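You operate a simulated robot arm through the tools that you are given. There is no shell and no other tool.

Carry out the task below with a simulated robot arm. There is one attempt and no reset: what you move stays moved.

TASK
Stroke the white damper at fast; rack it if sound, else tray it.
Fine: sound is 25 kg or more and no oil; black tray; the ram drags up to 40 kg: hood shut to run, open when it stands; centre damper pocket. Set down upright: what you pick out.
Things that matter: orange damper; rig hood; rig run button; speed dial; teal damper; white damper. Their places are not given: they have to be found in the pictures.

The check looks at the end state, three seconds after you hand in, the way a careful person would. Anything else that was tipped, shoved, dropped, spilled or broken makes it a failure.

THE ROBOT
A 7-joint arm with a two-finger parallel gripper, fixed in place. Base frame: the origin is at the foot of the arm, x ahead of it, y to its left, z up. Readings come in m, degrees, newtons and seconds.
Its first joint turns from -132.0 to 132.0 degrees. Payload 3.91 kg.
The tool frame sits at the grasp point between the pads (the TCP): z along the fingers, y along the line on which they close. The tips reach 0.03 m beyond it. The gripper opens to 0.11 m. The fingers are 0.02 m wide and 0.01 m thick; the gripper's body (0.048 by 0.112 m) begins 0.055 m behind the TCP.
Orientation is that of the tool frame in the base frame, as a unit quaternion [x, y, z, w]. With the fingers straight down and closing along the base's y, the tool's x points along the base's -x, its y along +y and its z along -z.

THE INTERFACE
- The arm moves only by the tool send_rows. Its argument "rows" is text: rows parted by semicolons, each of 7 numbers parted by spaces: the shift along the base's x, y, z in m, then the turn, a rotation vector about the base's x, y, z in degrees, then the opening in per cent of the stroke, from 0 (shut) to 100 (fully open). In form: x y z wx wy wz claw; .... A call has 1 to 20 rows; each row is the pose to reach, as a shift and turn from the pose commanded when the call began. Each row takes 0.2 s and may step no farther than 0.05 m and 8.6 degrees from the row before; otherwise, or with a gripper value out of range, the whole call is refused. A pose out of reach is approached as far as the arm can. The call stops where the force on the tool passes 40 N (or 10 N more than at its start, if that is more) or the arm is blocked; 0.2 s more then pass. Each finger travels about 0.108 m/s and halts on what it meets, pressing with about 30 N; the grip force reading is that of the motor and also rises with nothing between the fingers. The clock runs only during rows and for 0.2 s after the last one: add rows that repeat a pose to give the fingers time. The reply holds the time, the measured pose of the TCP, the force on the tool along the base axes, the opening and the grip force, in the units named above and with some noise, with the torque about the TCP (base axes, N m) and any sound that the robot's microphone picked up, and new pictures: "pictures" is both (left out), scene, wrist or none.
- Cameras (640 x 400 px; columns grow to the right, rows downward): "scene" is fixed at [0.0514, 0.5004, 1.4727]; the picture's right is [0.03, -1.00, 0.00], its down [0.24, 0.01, -0.97] and it looks along [0.97, 0.03, 0.24] (base axes); focal length 214 px, centre (320, 200). "wrist" rides on the gripper at [0.072, 0.017, -0.103] in the tool frame; the picture's right is [-0.23, 0.97, 0.00], its down [-0.76, -0.18, -0.62] and it looks along [-0.61, -0.14, 0.78] (tool axes); focal length 222 px, centre (320, 200).
- point_at(camera, pixels): for up to 12 pixels [column, row] of the newest picture of that camera ("zoom" is the newest enlarged one), the place [x, y, z] in the base frame of the surface seen there, good to about 0.002 m. The clock stands still meanwhile.
- zoom(camera, box): a new picture of the part [left, top, right, bottom] of that camera's present view, enlarged. The clock stands still meanwhile.
- finish_job(): hands the job in; it is judged then, once.

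Open the gripper and draw the arm clear of the work before you hand the job in, unless the task says otherwise.

The tools are called by a JSON object that holds its "api" and its "payload". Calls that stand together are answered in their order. send_rows: Moves the arm, as the interface text tells. Its arguments: {"type":"object","properties":{"rows":{"type":"string"},"pictures":{"type":"string","enum":["both","scene","wrist","none"]}},"required":["rows"]} The other tools are called the same way: point_at (camera, pixels) gives the place of the surface under pixels of a picture; zoom (camera, box) takes an enlarged picture of a part of a camera's view; finish_job () hands the job in.

At the start:

```text
time: 0.0
tool_pos: [0.2281, 0.5029, 1.3933]
tcp_rot: [-0.001, 1.0, 0.001, 0.0]
ft_force: [0.7, -0.5, 0.3]
ft_torque: [-0.01, -0.01, -0.02]
gripper_width: 0.1099
finger_force: 0.1
```

scene: 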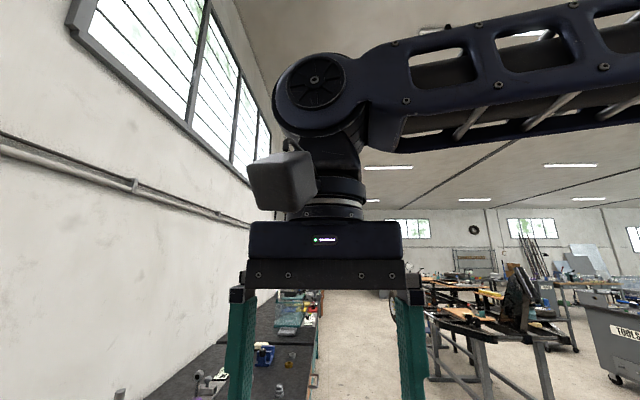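
wrist: 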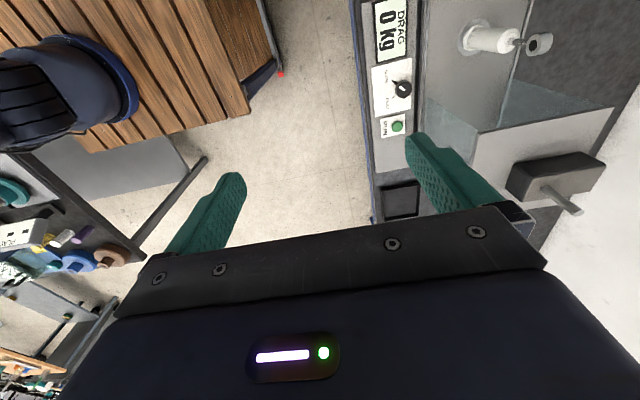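

The wrist picture shows the rig at upper right (drag display ~(390,30), dial ~(400,88), button ~(397,126)) and a white damper near (490,40). I'll measure these places and zoom in first.

{"api": "zoom", "payload": {"camera": "wrist", "box": [340, 0, 640, 240]}}

{"api": "point_at", "payload": {"camera": "wrist", "pixels": [[390, 30], [403, 88], [397, 126], [490, 38], [540, 43], [560, 170], [400, 200], [520, 110], [450, 130], [70, 80], [200, 60], [300, 100]]}}

{"api": "zoom", "payload": {"camera": "scene", "box": [140, 280, 440, 400]}}

```text
1.67 times, centred on (490, 120) of wrist
```

zoom: 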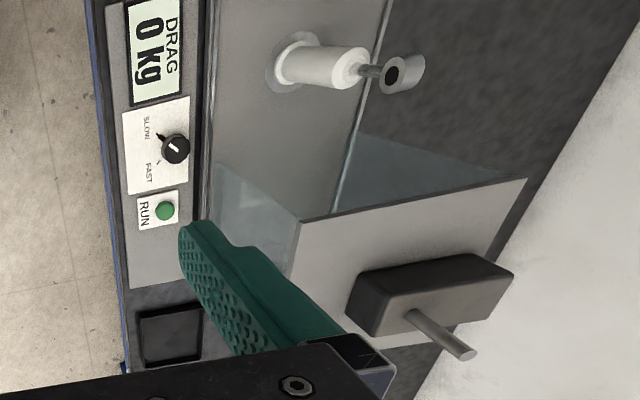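

```text
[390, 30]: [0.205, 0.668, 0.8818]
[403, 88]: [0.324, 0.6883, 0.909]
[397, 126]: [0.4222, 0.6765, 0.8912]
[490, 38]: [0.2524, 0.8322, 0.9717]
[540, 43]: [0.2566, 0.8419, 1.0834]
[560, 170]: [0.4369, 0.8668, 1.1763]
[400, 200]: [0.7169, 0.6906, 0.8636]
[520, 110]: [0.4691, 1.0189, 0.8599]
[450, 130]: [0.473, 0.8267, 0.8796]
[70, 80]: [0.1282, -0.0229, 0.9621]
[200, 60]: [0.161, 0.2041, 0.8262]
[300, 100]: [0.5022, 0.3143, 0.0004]
```

```text
2.13 times, centred on (290, 340) of scene
```

zoom: 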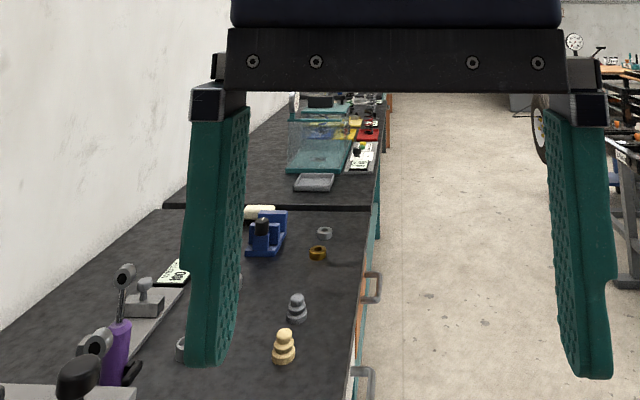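

The scene camera looks along the bench past the gripper. I'll measure the objects seen there to learn which are in my work area.

{"api": "point_at", "payload": {"camera": "zoom", "pixels": [[110, 345], [80, 380], [145, 300], [175, 270], [265, 240], [297, 310], [283, 350], [318, 252], [315, 180], [300, 380], [325, 232], [20, 395]]}}

{"api": "zoom", "payload": {"camera": "wrist", "box": [0, 0, 320, 200]}}

{"api": "zoom", "payload": {"camera": "wrist", "box": [0, 140, 240, 400]}}

```text
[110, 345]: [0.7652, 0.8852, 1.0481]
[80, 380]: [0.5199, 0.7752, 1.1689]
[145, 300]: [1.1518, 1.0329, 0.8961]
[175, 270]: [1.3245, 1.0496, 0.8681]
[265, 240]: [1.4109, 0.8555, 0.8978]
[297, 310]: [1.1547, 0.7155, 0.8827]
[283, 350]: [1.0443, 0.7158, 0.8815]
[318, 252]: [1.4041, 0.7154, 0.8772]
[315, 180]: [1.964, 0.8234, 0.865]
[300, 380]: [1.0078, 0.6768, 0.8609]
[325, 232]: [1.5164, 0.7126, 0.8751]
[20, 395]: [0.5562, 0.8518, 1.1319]
```

```text
2.00 times, centred on (160, 100) of wrist
```

zoom: 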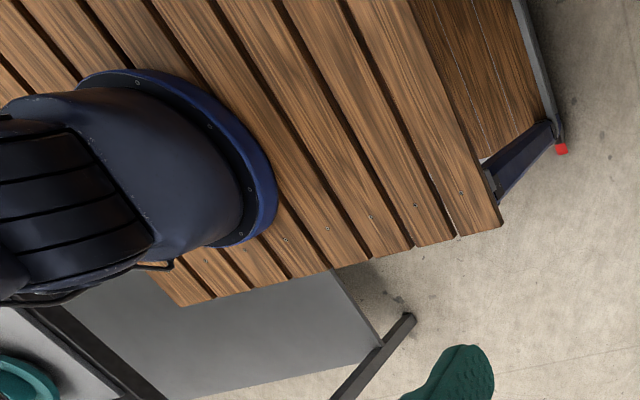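

```text
1.54 times, centred on (120, 270) of wrist
```

zoom: 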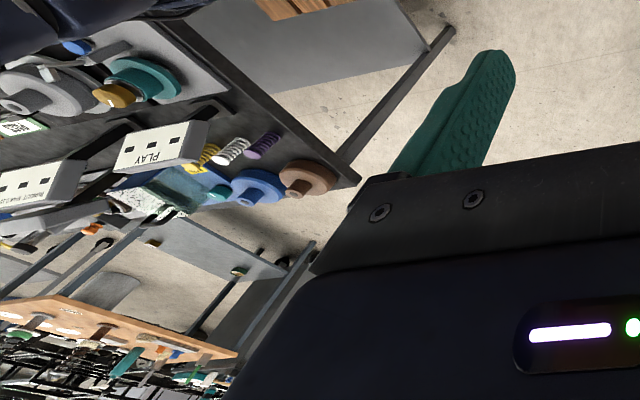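

The bench with the rig lies along +y (x≈0.1–0.7, y≥0.65, top z≈0.86), and a purple damper stands near (0.77,0.89,1.05). I'll turn the tool 90° about z in place so the wrist camera looks at the bench.

{"api": "send_rows", "payload": {"rows": "0 0 0 0 0 8 100; 0 0 0 0 0 16 100; 0 0 0 0 0 24 100; 0 0 0 0 0 32 100; 0 0 0 0 0 40 100; 0 0 0 0 0 48 100; 0 0 0 0 0 56 100; 0 0 0 0 0 64 100; 0 0 0 0 0 72 100; 0 0 0 0 0 80 100; 0 0 0 0 0 88 100; 0 0 0 0 0 90 100"}}

```text
time: 2.6
tool_pos: [0.2296, 0.5036, 1.3928]
tcp_rot: [0.707, -0.707, -0.001, 0.001]
ft_force: [0.5, 0.5, -0.1]
ft_torque: [-0.02, 0.01, -0.02]
gripper_width: 0.1099
finger_force: 0.1
```

scene: 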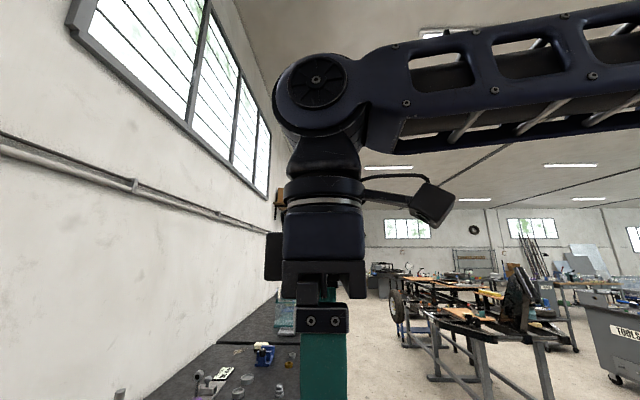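
wrist: 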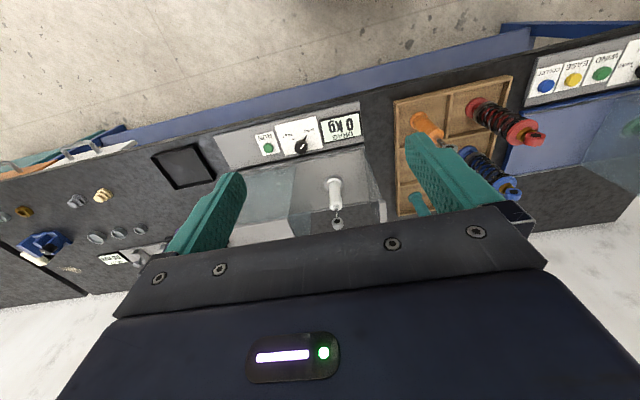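

Now visible: black tray at (183,165), rig in the middle with the white damper at (335,195), wooden rack at (450,150) with orange and teal dampers. I'll zoom in on each.

{"api": "zoom", "payload": {"camera": "wrist", "box": [200, 90, 400, 240]}}

{"api": "zoom", "payload": {"camera": "wrist", "box": [380, 60, 560, 220]}}

{"api": "point_at", "payload": {"camera": "wrist", "pixels": [[183, 165], [335, 185], [337, 222], [268, 149], [302, 148], [340, 127], [425, 122], [418, 200], [397, 105], [510, 80], [470, 120], [405, 160]]}}

```text
2.67 times, centred on (300, 165) of wrist
```

zoom: 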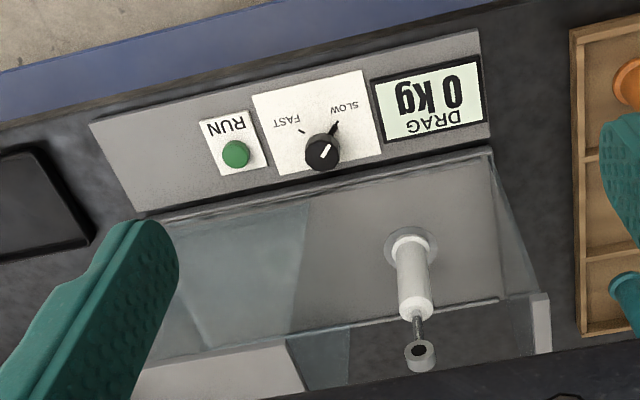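

```text
2.50 times, centred on (470, 140) of wrist
```

zoom: 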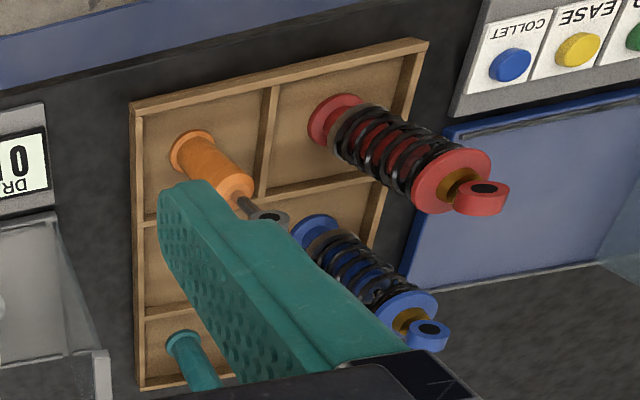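

```text
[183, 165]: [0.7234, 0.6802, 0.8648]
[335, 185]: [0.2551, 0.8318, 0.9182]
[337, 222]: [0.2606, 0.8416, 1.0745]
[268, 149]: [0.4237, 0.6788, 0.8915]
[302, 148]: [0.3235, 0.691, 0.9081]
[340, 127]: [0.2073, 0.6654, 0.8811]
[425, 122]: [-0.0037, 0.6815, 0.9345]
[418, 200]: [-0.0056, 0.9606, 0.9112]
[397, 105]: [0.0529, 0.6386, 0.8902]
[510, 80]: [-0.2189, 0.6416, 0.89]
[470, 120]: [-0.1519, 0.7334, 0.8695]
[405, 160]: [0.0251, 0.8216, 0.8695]
```

The rack column near x≈0 has orange (y≈0.68), an empty middle pocket (y≈0.82) and teal (y≈0.96). I need a better look at the hood, so I move forward over the rig, staying high (z 1.39).

{"api": "send_rows", "payload": {"rows": "0.02 0.04 0.01 0 0 0 100; 0.04 0.08 0.02 0 0 0 100; 0.06 0.12 0.02 0 0 0 100; 0.08 0.16 0.02 0 0 0 100; 0.08 0.2 0.02 0 0 0 100; 0.08 0.2 0.02 0 0 0 100"}}

```text
time: 4.0
tool_pos: [0.3111, 0.7027, 1.4132]
tcp_rot: [0.707, -0.707, -0.001, 0.0]
ft_force: [0.0, -0.8, 0.7]
ft_torque: [-0.01, 0.0, -0.02]
gripper_width: 0.11
finger_force: 0.0
```

scene: 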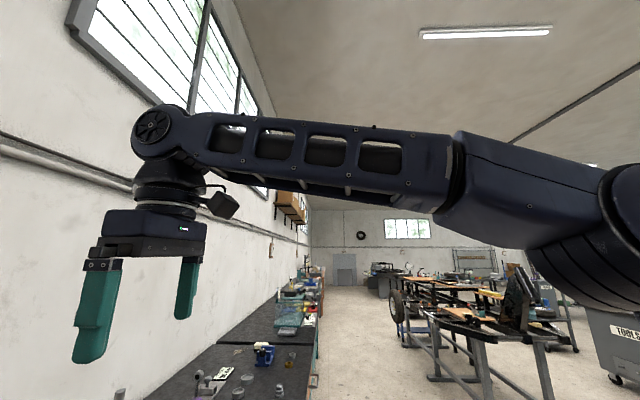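
wrist: 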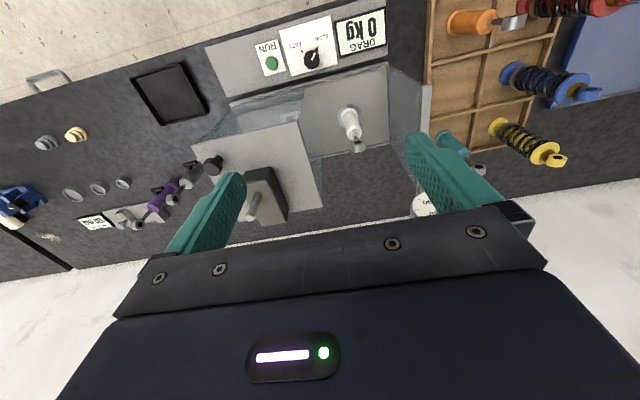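

{"api": "zoom", "payload": {"camera": "wrist", "box": [180, 40, 440, 240]}}

{"api": "point_at", "payload": {"camera": "wrist", "pixels": [[213, 165], [205, 135], [235, 145], [300, 120], [322, 200], [265, 180], [253, 205], [245, 215], [345, 115], [360, 146], [385, 65], [390, 130]]}}

{"api": "zoom", "payload": {"camera": "wrist", "box": [390, 0, 640, 190]}}

```text
2.00 times, centred on (310, 140) of wrist
```

zoom: 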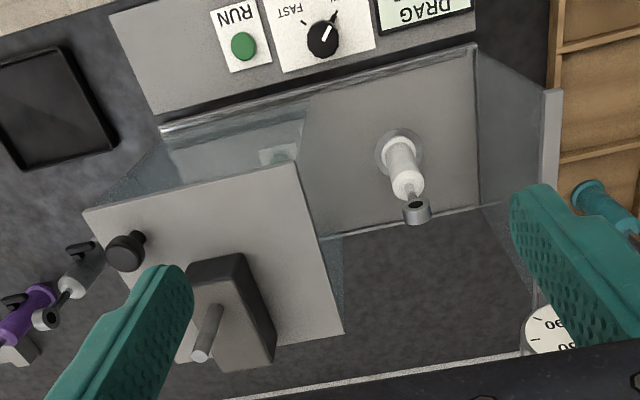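

```text
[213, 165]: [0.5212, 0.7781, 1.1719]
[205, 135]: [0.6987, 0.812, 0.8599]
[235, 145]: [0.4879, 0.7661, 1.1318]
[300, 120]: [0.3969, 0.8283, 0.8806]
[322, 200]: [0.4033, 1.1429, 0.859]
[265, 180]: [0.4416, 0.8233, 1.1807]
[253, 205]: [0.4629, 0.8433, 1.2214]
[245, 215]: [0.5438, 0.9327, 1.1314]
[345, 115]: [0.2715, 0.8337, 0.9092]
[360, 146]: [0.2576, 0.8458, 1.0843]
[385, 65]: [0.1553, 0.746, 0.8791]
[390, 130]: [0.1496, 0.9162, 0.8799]
```

```text
2.11 times, centred on (515, 95) of wrist
```

zoom: 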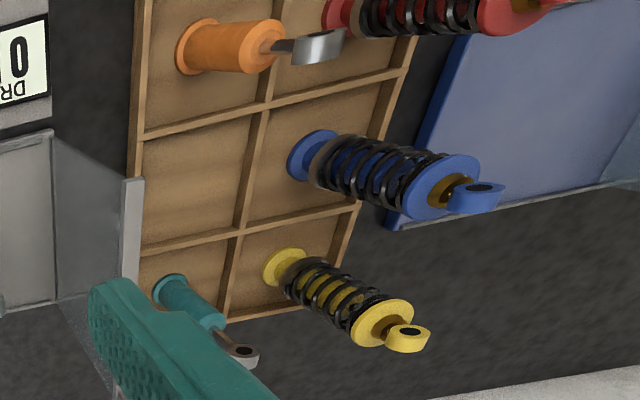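

I see a clear hood box with an opaque top (z≈1.13) at x≈0.35–0.56 beside the damper, with a knob at (213,165) and a dark block with a rod at (262,190). I'll measure the edges of the hood and the fixed parts more finely.

{"api": "zoom", "payload": {"camera": "wrist", "box": [180, 80, 340, 230]}}

{"api": "point_at", "payload": {"camera": "wrist", "pixels": [[224, 147], [296, 123], [320, 205], [300, 205], [240, 160], [245, 130], [207, 160], [219, 163], [262, 170], [272, 172], [252, 195], [254, 212]]}}

{"api": "zoom", "payload": {"camera": "wrist", "box": [320, 40, 460, 220]}}

```text
2.67 times, centred on (260, 155) of wrist
```

zoom: 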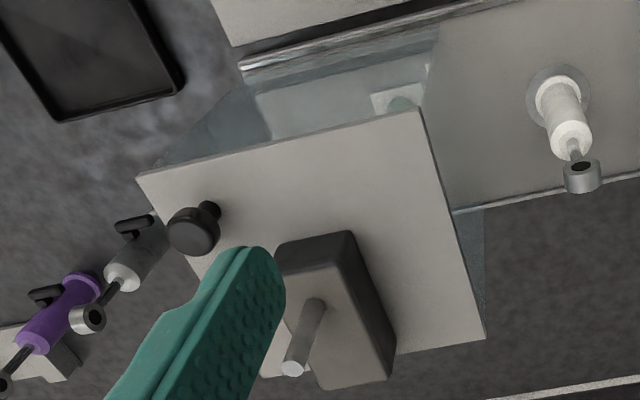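

```text
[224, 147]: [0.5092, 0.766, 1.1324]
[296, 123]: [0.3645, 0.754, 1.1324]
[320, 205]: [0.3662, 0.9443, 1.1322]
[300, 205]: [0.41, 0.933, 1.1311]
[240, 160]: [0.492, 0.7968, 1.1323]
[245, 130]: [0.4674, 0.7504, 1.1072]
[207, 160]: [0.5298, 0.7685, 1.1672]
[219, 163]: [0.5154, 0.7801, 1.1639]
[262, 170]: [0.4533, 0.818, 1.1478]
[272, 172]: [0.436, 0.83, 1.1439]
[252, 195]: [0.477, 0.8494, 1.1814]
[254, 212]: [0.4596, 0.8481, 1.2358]
```

```text
2.22 times, centred on (390, 130) of wrist
```

zoom: 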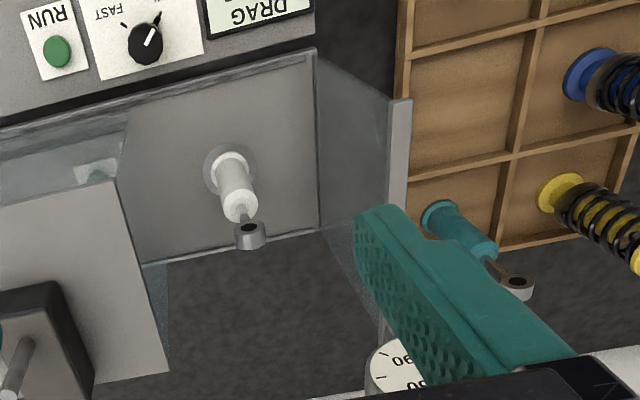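

The hood's top plate spans x 0.36–0.55, y 0.75–0.945 at z 1.13, so it likely slides in -x over the damper (0.257,0.84). Now a close look at the dial at (312,58) and the RUN button at (272,63).

{"api": "zoom", "payload": {"camera": "wrist", "box": [275, 10, 345, 85]}}

{"api": "point_at", "payload": {"camera": "wrist", "pixels": [[312, 58], [312, 66], [302, 48], [322, 42], [295, 30], [325, 20], [330, 65], [272, 63], [262, 47], [280, 70], [220, 60], [380, 20]]}}

```text
5.33 times, centred on (310, 48) of wrist
```

zoom: 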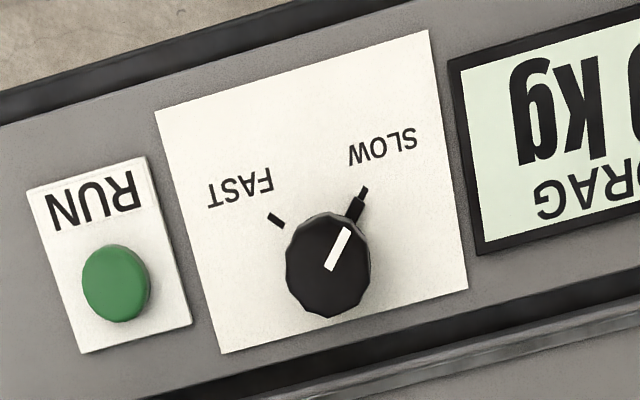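

```text
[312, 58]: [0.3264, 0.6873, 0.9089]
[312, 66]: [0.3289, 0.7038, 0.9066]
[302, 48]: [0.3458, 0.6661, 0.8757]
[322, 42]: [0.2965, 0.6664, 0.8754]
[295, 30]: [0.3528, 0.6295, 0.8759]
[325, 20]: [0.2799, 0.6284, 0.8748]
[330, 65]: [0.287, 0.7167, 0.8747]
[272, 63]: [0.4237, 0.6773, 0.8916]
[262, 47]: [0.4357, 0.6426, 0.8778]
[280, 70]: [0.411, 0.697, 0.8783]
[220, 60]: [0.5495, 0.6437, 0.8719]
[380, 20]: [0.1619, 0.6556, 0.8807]
```

The panel is flat at z≈0.875; knob near (0.323,0.69) points to SLOW (at (0.297,0.666)), FAST tick is at (0.346,0.666), so about +90° about z. I'll move over to view the hood from its +x side and the knob and rail more clearly before touching anything.

{"api": "point_at", "payload": {"camera": "wrist", "pixels": [[425, 90], [425, 110], [425, 125], [410, 85], [395, 70], [420, 205], [430, 200], [350, 85], [250, 98], [330, 78], [290, 88], [300, 88]]}}

{"api": "send_rows", "payload": {"rows": "0.04 -0.02 0.01 0 0 0 100; 0.08 -0.04 0.02 0 0 0 100; 0.12 -0.06 0.03 0 0 0 100; 0.16 -0.08 0.03 0 0 0 100; 0.2 -0.08 0.03 0 0 0 100; 0.24 -0.08 0.03 0 0 0 100; 0.24 -0.08 0.03 0 0 0 100"}}

```text
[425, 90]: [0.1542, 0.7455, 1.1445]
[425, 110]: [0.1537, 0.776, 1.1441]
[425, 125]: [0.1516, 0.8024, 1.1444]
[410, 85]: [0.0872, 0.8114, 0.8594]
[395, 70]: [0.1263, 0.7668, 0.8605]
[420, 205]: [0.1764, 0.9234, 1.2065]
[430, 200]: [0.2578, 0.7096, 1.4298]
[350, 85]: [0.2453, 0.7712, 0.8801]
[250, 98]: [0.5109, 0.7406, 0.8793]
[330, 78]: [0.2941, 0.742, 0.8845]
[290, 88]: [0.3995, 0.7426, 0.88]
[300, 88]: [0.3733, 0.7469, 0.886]
```

```text
time: 5.6
tool_pos: [0.5492, 0.6227, 1.4433]
tcp_rot: [-0.707, 0.707, 0.002, -0.002]
ft_force: [-0.6, -1.1, 0.4]
ft_torque: [0.0, 0.0, -0.01]
gripper_width: 0.1098
finger_force: 0.0
```

scene: 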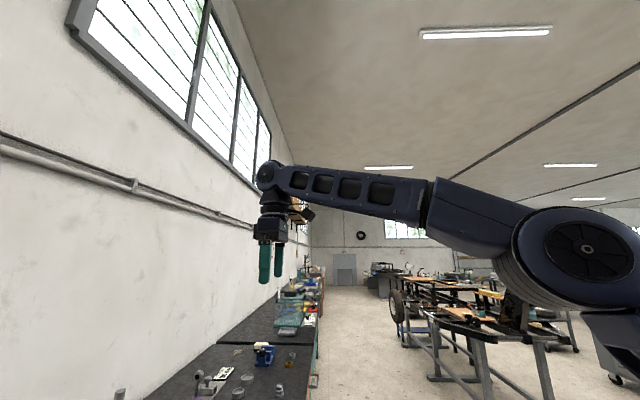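
wrist: 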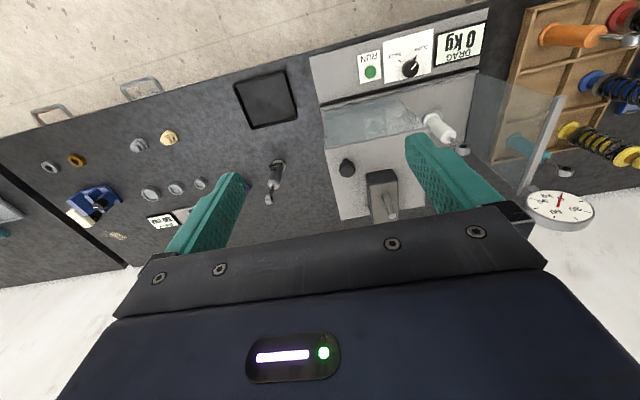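

From here I can see a round gauge at (560,208), the hood and its knob at (347,167). Zooming in on both.

{"api": "zoom", "payload": {"camera": "wrist", "box": [300, 60, 500, 230]}}

{"api": "zoom", "payload": {"camera": "wrist", "box": [440, 60, 640, 240]}}

{"api": "point_at", "payload": {"camera": "wrist", "pixels": [[347, 167], [347, 160], [340, 168], [390, 200], [382, 180], [342, 218], [327, 150], [405, 135], [560, 205], [545, 150], [555, 105], [268, 98]]}}

```text
2.35 times, centred on (400, 145) of wrist
```

zoom: 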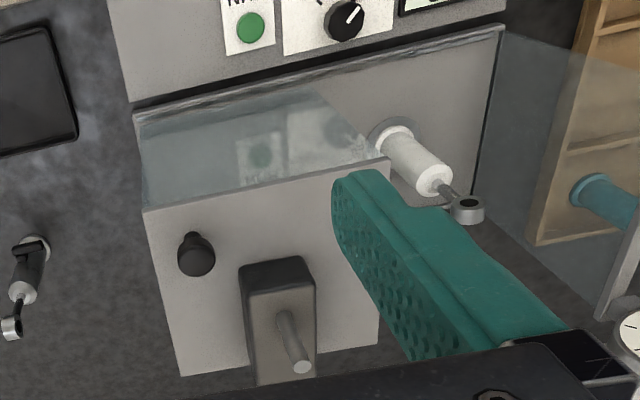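

```text
2.22 times, centred on (540, 150) of wrist
```

zoom: 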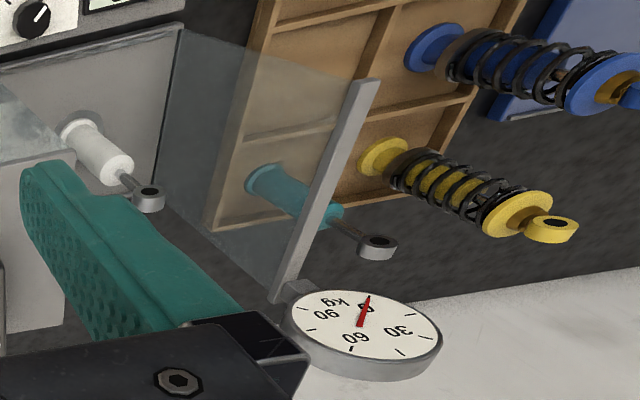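

```text
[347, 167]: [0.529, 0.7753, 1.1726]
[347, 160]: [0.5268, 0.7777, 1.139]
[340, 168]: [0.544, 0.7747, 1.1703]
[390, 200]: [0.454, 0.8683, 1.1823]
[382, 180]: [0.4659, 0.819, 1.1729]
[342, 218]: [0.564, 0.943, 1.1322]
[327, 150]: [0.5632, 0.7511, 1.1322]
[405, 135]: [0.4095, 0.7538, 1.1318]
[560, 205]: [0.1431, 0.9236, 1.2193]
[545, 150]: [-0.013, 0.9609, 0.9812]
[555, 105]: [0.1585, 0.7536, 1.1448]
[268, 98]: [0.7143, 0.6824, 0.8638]
```

The hood slides along x: top plate x 0.365–0.564, knob at (0.529,0.776) z 1.13–1.172; closing against the fixed glass at x≈0.155 needs about −0.205 m, which also puts the ram over the damper. First the dial: I move above it with the fingers yawed −45°.

{"api": "send_rows", "payload": {"rows": "-0.0375 0 -0.025 0 0 -7.5 100; -0.075 0 -0.05 0 0 -15 100; -0.1125 0 -0.075 0 0 -22.5 100; -0.15 0 -0.1 0 0 -30 100; -0.1875 0 -0.125 0 0 -37.5 100; -0.225 0 -0.15 0 0 -45 100; -0.225 0.02 -0.19 0 0 -45 100; -0.225 0.04 -0.23 0 0 -45 100; -0.225 0.06 -0.27 0 0 -45 100; -0.225 0.066 -0.31 0 0 -45 100; -0.225 0.066 -0.35 0 0 -45 100; -0.225 0.066 -0.39 0 0 -45 90; -0.225 0.066 -0.39 0 0 -45 80"}}

```text
time: 8.4
tool_pos: [0.3238, 0.688, 1.0514]
tcp_rot: [-0.382, 0.924, 0.001, 0.0]
ft_force: [-0.3, 0.0, 0.0]
ft_torque: [0.02, 0.0, 0.02]
gripper_width: 0.0881
finger_force: 0.0
```

scene: 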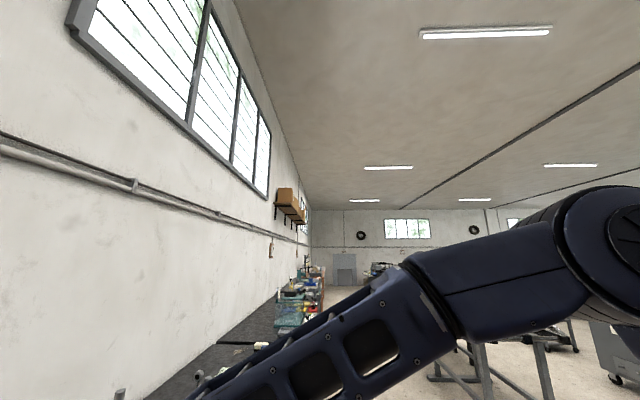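
wrist: 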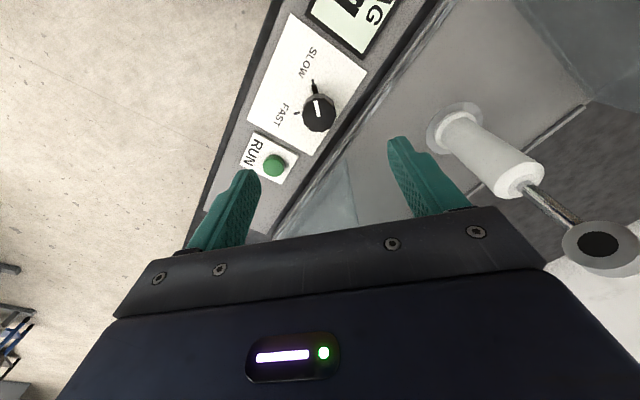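

The dial knob is between the fingers at (319,112) with its pointer toward SLOW. I'll zoom in to locate its centre exactly.

{"api": "zoom", "payload": {"camera": "wrist", "box": [270, 60, 370, 150]}}

{"api": "point_at", "payload": {"camera": "wrist", "pixels": [[319, 104], [308, 106], [331, 108], [320, 97], [321, 113], [315, 86], [298, 112], [319, 127], [305, 118], [332, 118]]}}

```text
4.44 times, centred on (320, 105) of wrist
```

zoom: 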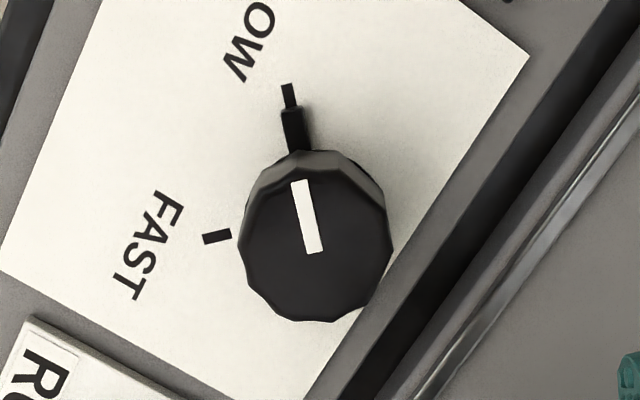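

```text
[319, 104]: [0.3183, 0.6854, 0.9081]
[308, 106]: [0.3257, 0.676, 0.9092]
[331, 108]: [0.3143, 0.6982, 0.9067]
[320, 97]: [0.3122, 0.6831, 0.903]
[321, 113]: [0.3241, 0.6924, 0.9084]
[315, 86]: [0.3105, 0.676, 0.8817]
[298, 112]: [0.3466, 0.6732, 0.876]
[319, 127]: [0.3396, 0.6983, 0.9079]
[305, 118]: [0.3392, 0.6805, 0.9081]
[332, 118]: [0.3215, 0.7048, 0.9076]
```

Measuring the knob's edges and the pointer and tick marks on the enlarged picture.

{"api": "point_at", "payload": {"camera": "zoom", "pixels": [[246, 240], [388, 240], [316, 176], [316, 318], [316, 246], [307, 217], [289, 95], [217, 237], [292, 115], [262, 195], [370, 295], [265, 295]]}}

```text
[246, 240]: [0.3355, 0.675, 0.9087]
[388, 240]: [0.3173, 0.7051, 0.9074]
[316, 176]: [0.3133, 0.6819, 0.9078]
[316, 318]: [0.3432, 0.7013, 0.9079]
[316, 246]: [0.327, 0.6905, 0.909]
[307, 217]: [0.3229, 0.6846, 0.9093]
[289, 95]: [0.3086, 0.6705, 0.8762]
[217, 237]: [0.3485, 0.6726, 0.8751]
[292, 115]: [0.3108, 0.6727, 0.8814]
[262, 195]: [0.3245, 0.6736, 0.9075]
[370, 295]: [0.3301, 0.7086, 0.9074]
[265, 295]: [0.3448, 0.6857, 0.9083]
```

Knob centre ≈ (0.327,0.6905), radius ≈ 0.018, top 0.909; ticks are ~90° apart. I lower the open fingers around it (tips at z≈0.882), without closing yet.

{"api": "send_rows", "payload": {"rows": "0.003 0.0025 -0.03 0 0 0 70; 0.003 0.0025 -0.06 0 0 0 60; 0.003 0.0025 -0.09 0 0 0 60; 0.003 0.0025 -0.115 0 0 0 60; 0.003 0.0025 -0.13 0 0 0 60; 0.003 0.0025 -0.139 0 0 0 60; 0.003 0.0025 -0.139 0 0 0 60", "pictures": "wrist"}}

```text
time: 10.0
tool_pos: [0.3275, 0.6897, 0.9136]
tcp_rot: [-0.383, 0.924, 0.001, 0.0]
ft_force: [0.1, 0.2, -0.5]
ft_torque: [-0.01, 0.0, 0.01]
gripper_width: 0.066
finger_force: 0.1
```

wrist: 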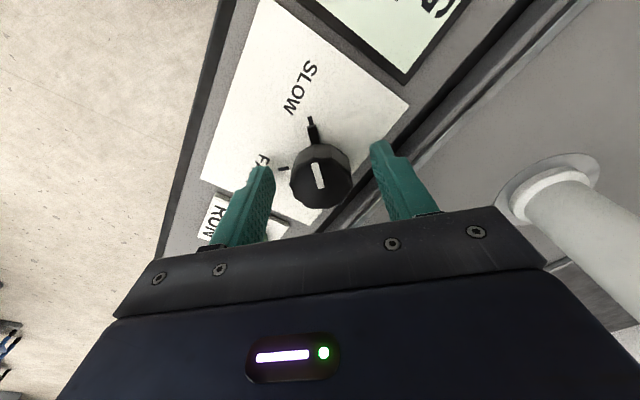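

The knob at (320,175) sits between the fingers with clear space. I close on it.

{"api": "send_rows", "payload": {"rows": "0 0 0 0 0 0 40; 0 0 0 0 0 0 20; 0 0 0 0 0 0 20; 0 0 0 0 0 0 20", "pictures": "wrist"}}

```text
time: 11.0
tool_pos: [0.3263, 0.6898, 0.9132]
tcp_rot: [-0.382, 0.924, 0.001, 0.0]
ft_force: [-2.8, 5.4, -2.0]
ft_torque: [-0.29, -0.58, 0.04]
gripper_width: 0.0377
finger_force: 44.9
```

wrist: 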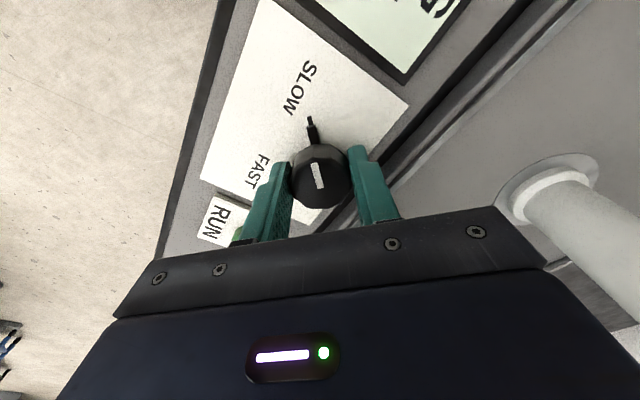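

Grip holds the knob at 0.0377 m with a small side force. I turn +48° first and check.

{"api": "send_rows", "payload": {"rows": "-0.0005 0.0005 0 0 0 6 20; -0.0005 0.0005 0 0 0 12 20; -0.0005 0.0005 0 0 0 18 20; -0.0005 0.0005 0 0 0 24 20; -0.0005 0.0005 0 0 0 30 20; -0.0005 0.0005 0 0 0 36 20; -0.0005 0.0005 0 0 0 42 20; -0.0005 0.0005 0 0 0 48 20", "pictures": "wrist"}}

```text
time: 12.8
tool_pos: [0.3286, 0.6919, 0.9143]
tcp_rot: [0.725, -0.688, -0.002, 0.0]
ft_force: [16.8, 0.0, -7.3]
ft_torque: [0.42, -0.21, 0.02]
gripper_width: 0.037
finger_force: 44.8
```

wrist: 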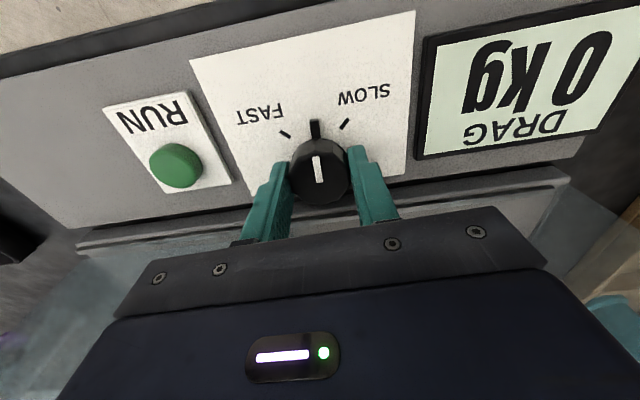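

The pointer at (315,130) is now midway between SLOW and FAST, with a 17 N push in +x. I ease the pose slightly in +x and turn the remaining angle.

{"api": "send_rows", "payload": {"rows": "0.001 0 0 0 0 6 20; 0.0015 0 0 0 0 12 20; 0.0015 0 0 0 0 18 20; 0.0015 0 0 0 0 24 20; 0.0015 0 0 0 0 30 20; 0.0015 0 0 0 0 36 20", "pictures": "wrist"}}

```text
time: 14.2
tool_pos: [0.3284, 0.6915, 0.9144]
tcp_rot: [0.903, -0.43, 0.0, 0.0]
ft_force: [10.9, 20.8, 18.7]
ft_torque: [0.07, -0.8, 0.0]
gripper_width: 0.0369
finger_force: 44.7
```

wrist: 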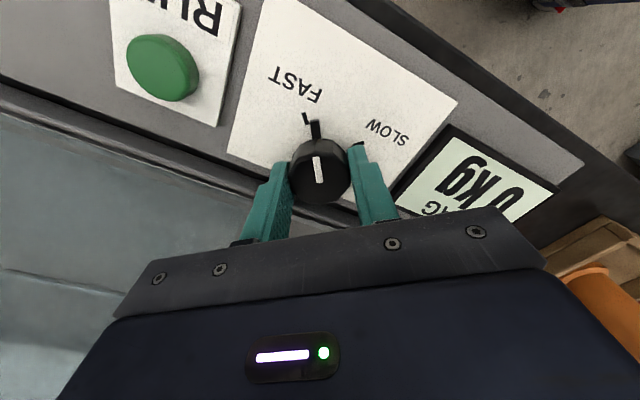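

Turned 84° in all; the pointer (316,130) is just short of the FAST tick (306,118). I turn the last ~8° while relieving the side force.

{"api": "send_rows", "payload": {"rows": "0.0005 0.001 0 0 0 3 20; 0.0005 0.0015 0 0 0 6 20; 0.0005 0.0015 0 0 0 8 20; 0.0005 0.0015 0 0 0 8 20", "pictures": "wrist"}}

{"api": "zoom", "payload": {"camera": "wrist", "box": [270, 80, 370, 180]}}

```text
time: 15.2
tool_pos: [0.3278, 0.6921, 0.9142]
tcp_rot: [0.93, -0.366, 0.0, 0.001]
ft_force: [-1.9, 0.2, 30.5]
ft_torque: [0.02, -0.59, 0.02]
gripper_width: 0.0372
finger_force: 44.4
```

wrist: 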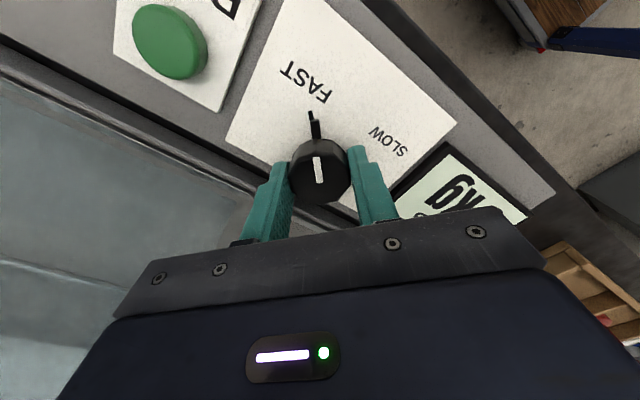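

```text
4.00 times, centred on (320, 130) of wrist
```

zoom: 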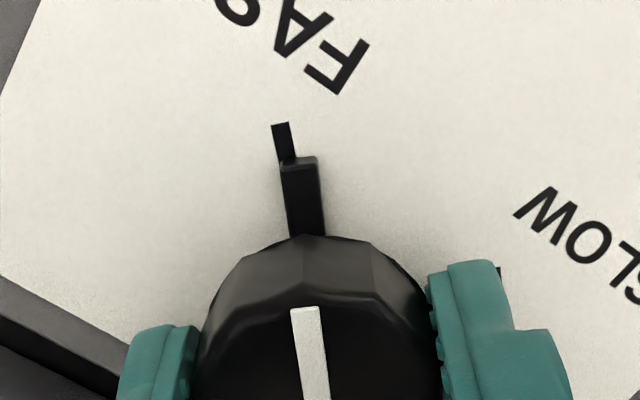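

The pointer nearly meets the FAST tick. I measure both to judge the remaining angle.

{"api": "point_at", "payload": {"camera": "zoom", "pixels": [[299, 165], [303, 195], [307, 225], [283, 140], [280, 127], [307, 320]]}}

```text
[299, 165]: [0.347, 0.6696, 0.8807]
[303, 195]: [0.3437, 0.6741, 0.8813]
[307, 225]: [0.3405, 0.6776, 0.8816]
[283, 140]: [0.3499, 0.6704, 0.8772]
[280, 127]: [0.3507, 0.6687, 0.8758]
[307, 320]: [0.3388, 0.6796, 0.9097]
```

The pointer is about 4° short of the tick, and there's a 30 N upward force. I ease up 2 mm and turn 4.5° more.

{"api": "send_rows", "payload": {"rows": "0 0 0.001 0 0 1.5 20; 0 0 0.002 0 0 3 20; 0 0 0.002 0 0 4.5 20; 0 0 0.002 0 0 4.5 20", "pictures": "wrist"}}

{"api": "zoom", "payload": {"camera": "wrist", "box": [270, 80, 370, 180]}}

```text
time: 16.2
tool_pos: [0.3275, 0.6932, 0.9139]
tcp_rot: [0.944, -0.33, 0.0, 0.002]
ft_force: [-11.2, -3.4, -8.4]
ft_torque: [1.39, 0.22, -0.02]
gripper_width: 0.0371
finger_force: 45.2
```

wrist: 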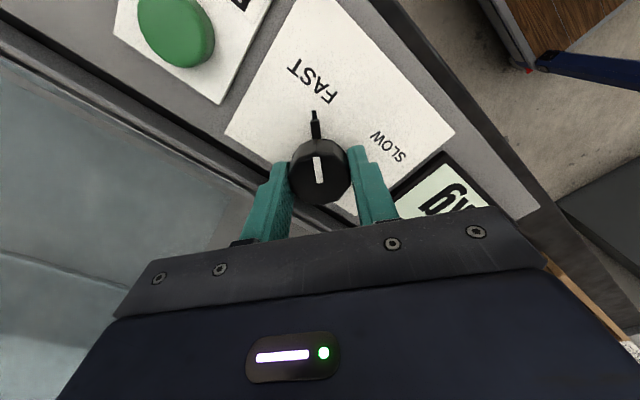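

```text
4.00 times, centred on (320, 130) of wrist
```

zoom: 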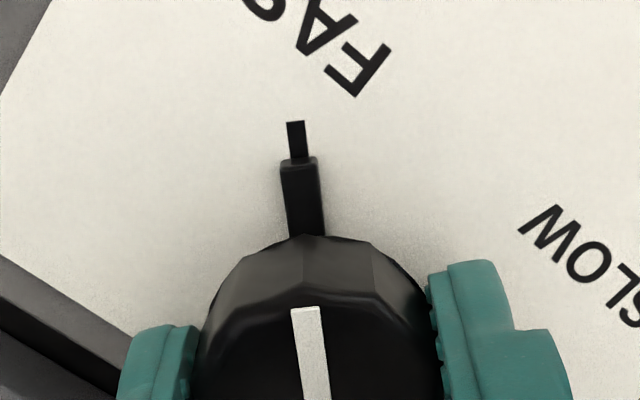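

The pointer now lines up with the FAST tick. I open the fingers and lift straight up.

{"api": "send_rows", "payload": {"rows": "0 0 0 0 0 0 45; 0 0 0 0 0 0 60; 0 0 0 0 0 0 60; 0 0 0.03 0 0 0 60; 0 0 0.07 0 0 0 60; 0 0 0.11 0 0 0 60; 0 0 0.15 0 0 0 60; 0 0 0.15 0 0 0 60", "pictures": "wrist"}}

{"api": "zoom", "payload": {"camera": "wrist", "box": [260, 50, 390, 160]}}

```text
time: 18.0
tool_pos: [0.3299, 0.6936, 1.0678]
tcp_rot: [0.944, -0.33, -0.001, 0.0]
ft_force: [-0.8, 0.2, -0.4]
ft_torque: [0.02, -0.03, 0.01]
gripper_width: 0.0659
finger_force: 0.1
```

wrist: 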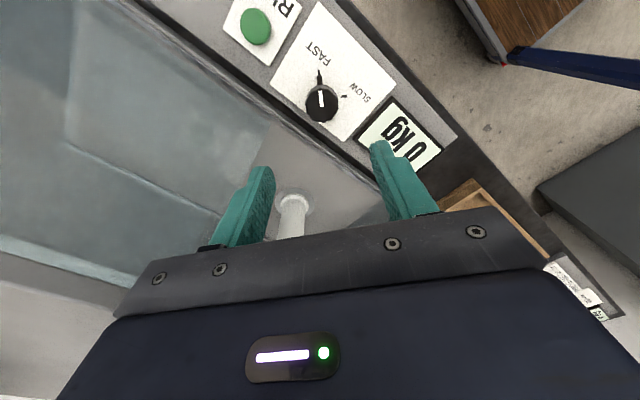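

```text
3.64 times, centred on (325, 105) of wrist
```

zoom: 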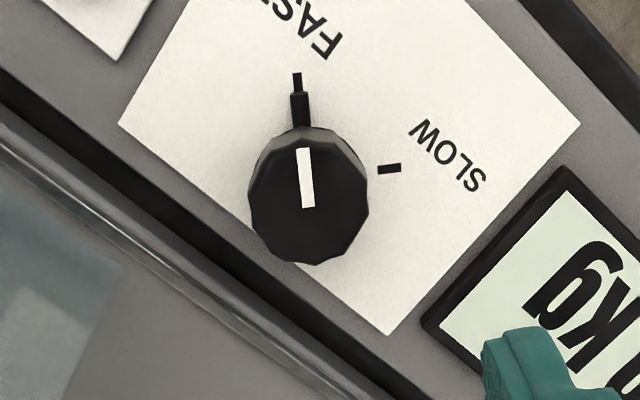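

Dial confirmed at FAST. Now I lift, turn the fingers to close along x, and move above the hood knob at (0.529,0.776).

{"api": "send_rows", "payload": {"rows": "0 -0.01 0.048 0 0 -7.4 60; 0 -0.02 0.096 0 0 -14.8 60; 0 -0.03 0.144 0 0 -22.2 60; 0 -0.04 0.192 0 0 -29.6 60; 0 -0.05 0.24 0 0 -37 60; 0 -0.06 0.288 0 0 -44.4 60; 0.03 -0.06 0.32 0 0 -51.5 60; 0.075 -0.05 0.33 0 0 -51.5 60; 0.115 -0.03 0.33 0 0 -51.5 60; 0.15 0 0.33 0 0 -51.5 60; 0.18 0.035 0.33 0 0 -51.5 60; 0.199 0.065 0.31 0 0 -51.5 60; 0.199 0.083 0.27 0 0 -51.5 60; 0.199 0.083 0.27 0 0 -51.5 60"}}

```text
time: 21.0
tool_pos: [0.5232, 0.7633, 1.3272]
tcp_rot: [-0.707, 0.708, 0.001, 0.0]
ft_force: [-0.4, 0.1, -0.2]
ft_torque: [-0.01, -0.02, -0.03]
gripper_width: 0.0658
finger_force: 0.0
out of reach, approached as far as the arm can: row 12, 13, 14
```

scene: 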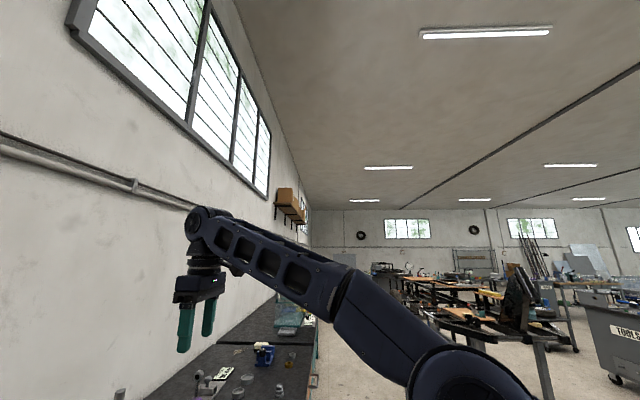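
wrist: 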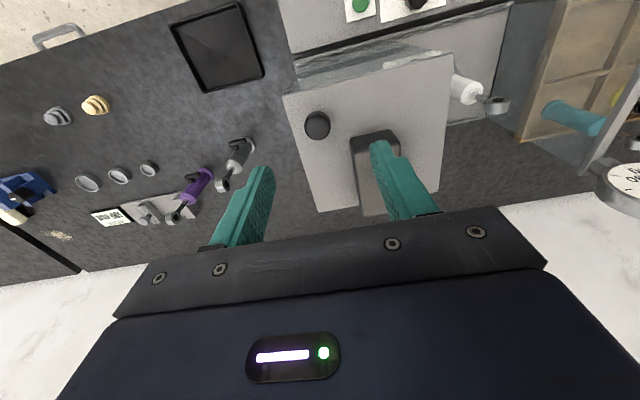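

The knob is at (318,125) in the picture; reach was slightly short at this height, but lower down it should be better. I measure the knob accurately first.

{"api": "zoom", "payload": {"camera": "wrist", "box": [270, 70, 410, 220]}}

{"api": "point_at", "payload": {"camera": "wrist", "pixels": [[318, 126], [306, 126], [330, 126], [318, 115], [318, 137], [309, 115], [360, 150], [375, 150], [367, 215], [440, 210], [284, 96], [315, 212]]}}

```text
2.67 times, centred on (340, 145) of wrist
```

zoom: 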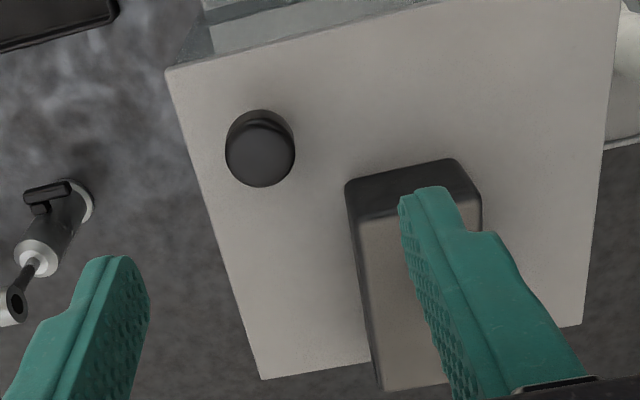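

```text
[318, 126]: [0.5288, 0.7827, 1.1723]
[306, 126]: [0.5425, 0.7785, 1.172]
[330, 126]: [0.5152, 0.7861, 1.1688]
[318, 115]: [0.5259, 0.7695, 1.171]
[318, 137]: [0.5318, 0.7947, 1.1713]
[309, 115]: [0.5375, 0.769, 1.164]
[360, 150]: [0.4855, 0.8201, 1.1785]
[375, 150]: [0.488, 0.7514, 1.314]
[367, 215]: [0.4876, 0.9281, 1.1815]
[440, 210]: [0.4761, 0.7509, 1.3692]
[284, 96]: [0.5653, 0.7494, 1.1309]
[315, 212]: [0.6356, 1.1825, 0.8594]
```

Knob centre ≈ (0.529,0.781), top 1.172, radius ≈ 0.0145; ram block begins at y≈0.82. I descend to z≈1.23 and check the reach.

{"api": "send_rows", "payload": {"rows": "0 0 -0.04 0 0 0 60; 0 0 -0.08 0 0 0 60; 0 0 -0.11 0 0 0 60; 0 0 -0.11 0 0 0 60", "pictures": "wrist"}}

```text
time: 22.0
tool_pos: [0.5217, 0.7652, 1.2228]
tcp_rot: [-0.707, 0.707, 0.0, -0.001]
ft_force: [-0.6, 0.4, 0.4]
ft_torque: [-0.01, -0.01, -0.02]
gripper_width: 0.066
finger_force: 0.1
```

wrist: 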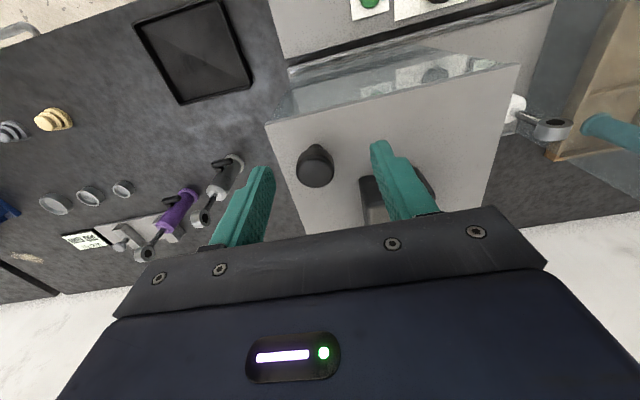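

Reach is fine lower down. I shift to centre on the knob and lower so the fingers straddle it.

{"api": "send_rows", "payload": {"rows": "0.003 0.008 -0.015 0 0 0 60; 0.007 0.016 -0.03 0 0 0 60; 0.007 0.016 -0.043 0 0 0 60; 0.007 0.016 -0.043 0 0 0 60; 0.007 0.016 -0.043 0 0 0 60", "pictures": "wrist"}}

```text
time: 23.2
tool_pos: [0.5295, 0.7814, 1.1781]
tcp_rot: [-0.707, 0.707, 0.0, -0.001]
ft_force: [-0.6, -0.2, -1.2]
ft_torque: [0.03, -0.01, 0.03]
gripper_width: 0.066
finger_force: 0.1
```

wrist: 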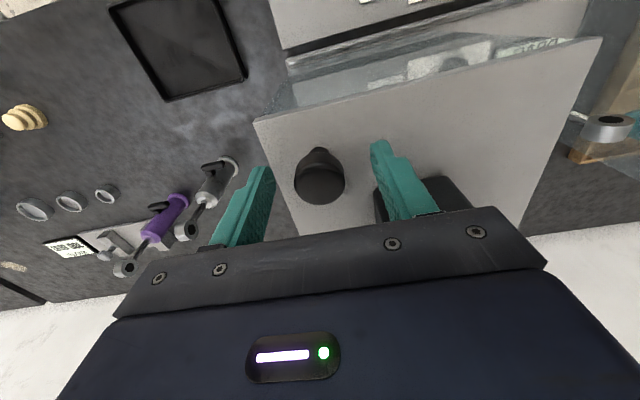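

Fingers straddle the knob at (319,175); I lower 7 mm more and close on it.

{"api": "send_rows", "payload": {"rows": "0 0 -0.007 0 0 0 60; 0 0 -0.007 0 0 0 40; 0 0 -0.007 0 0 0 20; 0 0 -0.007 0 0 0 15; 0 0 -0.007 0 0 0 15", "pictures": "wrist"}}

```text
time: 24.4
tool_pos: [0.5292, 0.7823, 1.171]
tcp_rot: [0.708, -0.707, -0.001, 0.001]
ft_force: [-0.3, -1.6, -2.1]
ft_torque: [0.11, -0.36, -0.06]
gripper_width: 0.0319
finger_force: 44.9
```

wrist: 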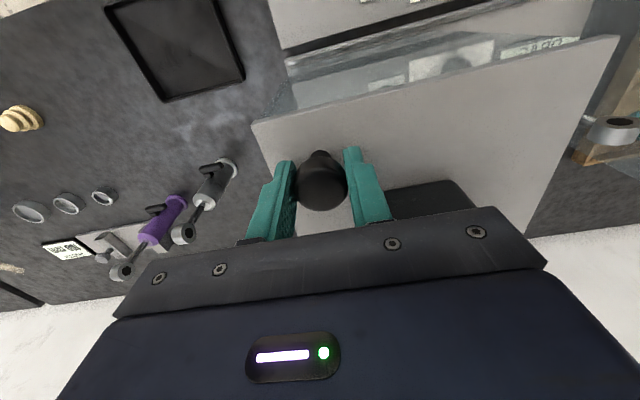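

The knob is held (0.0319 m). I slide it gently in −x by 3 cm to see whether the hood moves along.

{"api": "send_rows", "payload": {"rows": "-0.005 0 0 0 0 0 15; -0.012 0 0 0 0 0 15; -0.02 0 0 0 0 0 15; -0.03 0 0 0 0 0 15; -0.03 0 0 0 0 0 15", "pictures": "wrist"}}

{"api": "point_at", "payload": {"camera": "wrist", "pixels": [[618, 40], [255, 125], [400, 110], [500, 190]]}}

```text
time: 25.6
tool_pos: [0.4989, 0.7823, 1.1702]
tcp_rot: [-0.707, 0.708, 0.001, -0.001]
ft_force: [-0.1, -4.9, -2.0]
ft_torque: [0.49, -0.07, 0.04]
gripper_width: 0.0316
finger_force: 45.2
```

wrist: 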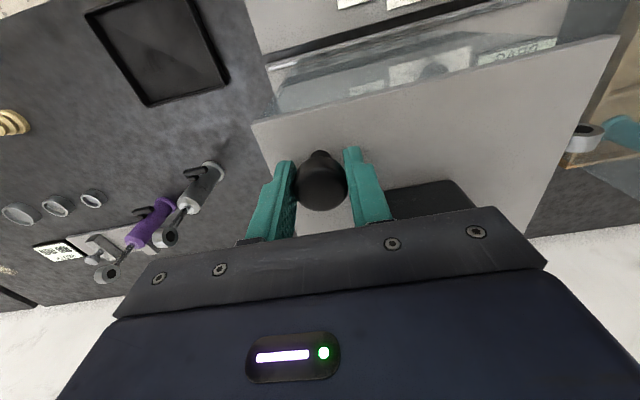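

```text
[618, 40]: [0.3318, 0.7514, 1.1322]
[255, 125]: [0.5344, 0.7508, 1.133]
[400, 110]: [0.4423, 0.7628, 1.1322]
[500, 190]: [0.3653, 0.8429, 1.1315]
```

The hood slides freely (its −x edge went from 0.365 to 0.332). I continue −0.16 m toward the shut position.

{"api": "send_rows", "payload": {"rows": "-0.015 0 0 0 0 0 15; -0.035 0 0 0 0 0 15; -0.055 0 0 0 0 0 15; -0.075 0 0 0 0 0 15; -0.095 0 0 0 0 0 15; -0.115 0 0 0 0 0 15; -0.135 0 0 0 0 0 15; -0.15 0 0 0 0 0 15; -0.16 0 0 0 0 0 15; -0.16 0 0 0 0 0 15", "pictures": "wrist"}}

```text
time: 27.8
tool_pos: [0.3388, 0.7819, 1.1684]
tcp_rot: [0.707, -0.707, -0.001, 0.001]
ft_force: [-1.8, 12.0, 28.5]
ft_torque: [0.27, -0.25, 0.03]
gripper_width: 0.0321
finger_force: 44.4
```

wrist: 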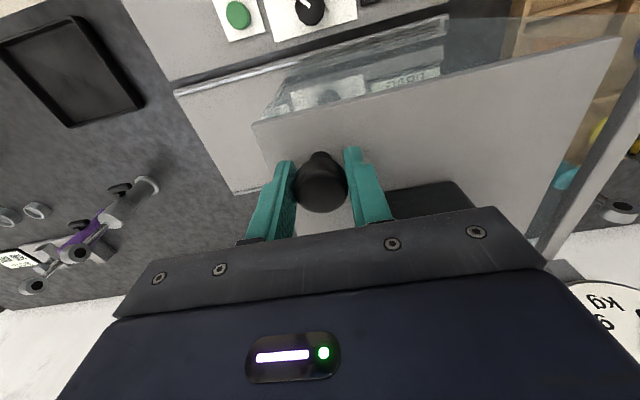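

Hood nearly closed; a 28 N vertical side load has built up, so I relieve z and y slightly and push on slowly to the stop.

{"api": "send_rows", "payload": {"rows": "0 0.001 0.002 0 0 0 15; -0.004 0.001 0.002 0 0 0 15; -0.008 0.001 0.002 0 0 0 15; -0.011 0.001 0.002 0 0 0 15; -0.014 0.001 0.002 0 0 0 15; -0.016 0.001 0.002 0 0 0 15; -0.016 0.001 0.002 0 0 0 15", "pictures": "wrist"}}

{"api": "zoom", "payload": {"camera": "wrist", "box": [500, 0, 640, 260]}}

{"api": "point_at", "payload": {"camera": "wrist", "pixels": [[615, 45], [610, 55], [600, 85], [585, 120], [255, 125]]}}

```text
time: 29.4
tool_pos: [0.3259, 0.7832, 1.1677]
tcp_rot: [-0.706, 0.708, 0.0, 0.0]
ft_force: [15.0, -25.7, -19.7]
ft_torque: [-0.33, -0.34, -0.1]
gripper_width: 0.0321
finger_force: 45.4
```

wrist: 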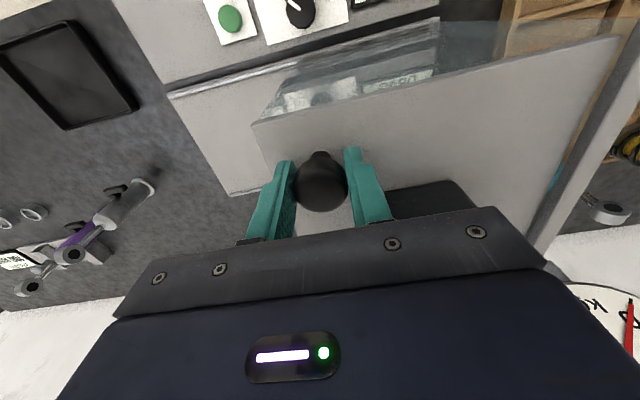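

```text
1.54 times, centred on (570, 130) of wrist
```

zoom: 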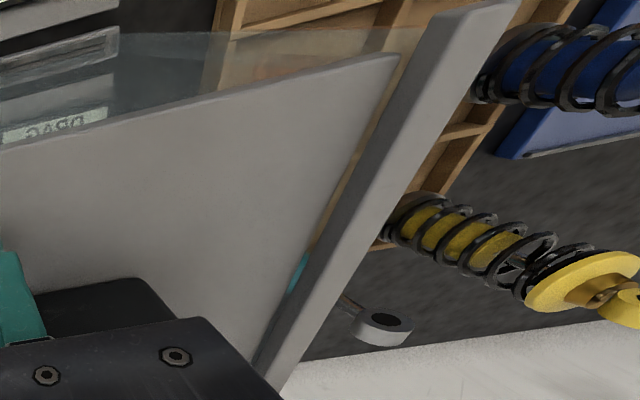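

```text
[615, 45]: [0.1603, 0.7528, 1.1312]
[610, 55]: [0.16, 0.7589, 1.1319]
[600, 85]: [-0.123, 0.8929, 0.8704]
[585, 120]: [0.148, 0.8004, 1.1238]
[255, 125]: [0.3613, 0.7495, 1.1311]
```

Hood edge is at x≈0.160 (0.205 m travel) and x resists with 15 N. I relieve y/z and push 3 mm more to confirm it stands at its stop.

{"api": "send_rows", "payload": {"rows": "0 -0.001 -0.001 0 0 0 15; -0.0015 -0.001 -0.001 0 0 0 15; -0.003 -0.001 -0.001 0 0 0 15; -0.003 -0.001 -0.001 0 0 0 15", "pictures": "none"}}

```text
time: 30.4
tool_pos: [0.3253, 0.7823, 1.1696]
tcp_rot: [-0.705, 0.709, 0.001, 0.002]
ft_force: [8.1, 5.0, -3.2]
ft_torque: [0.4, 0.44, 0.05]
gripper_width: 0.0316
finger_force: 45.2
stopped in row 4: the force on the tool passed its limit at 46 N (the readings are from after the stop); the commanded pose is now the measured one
```

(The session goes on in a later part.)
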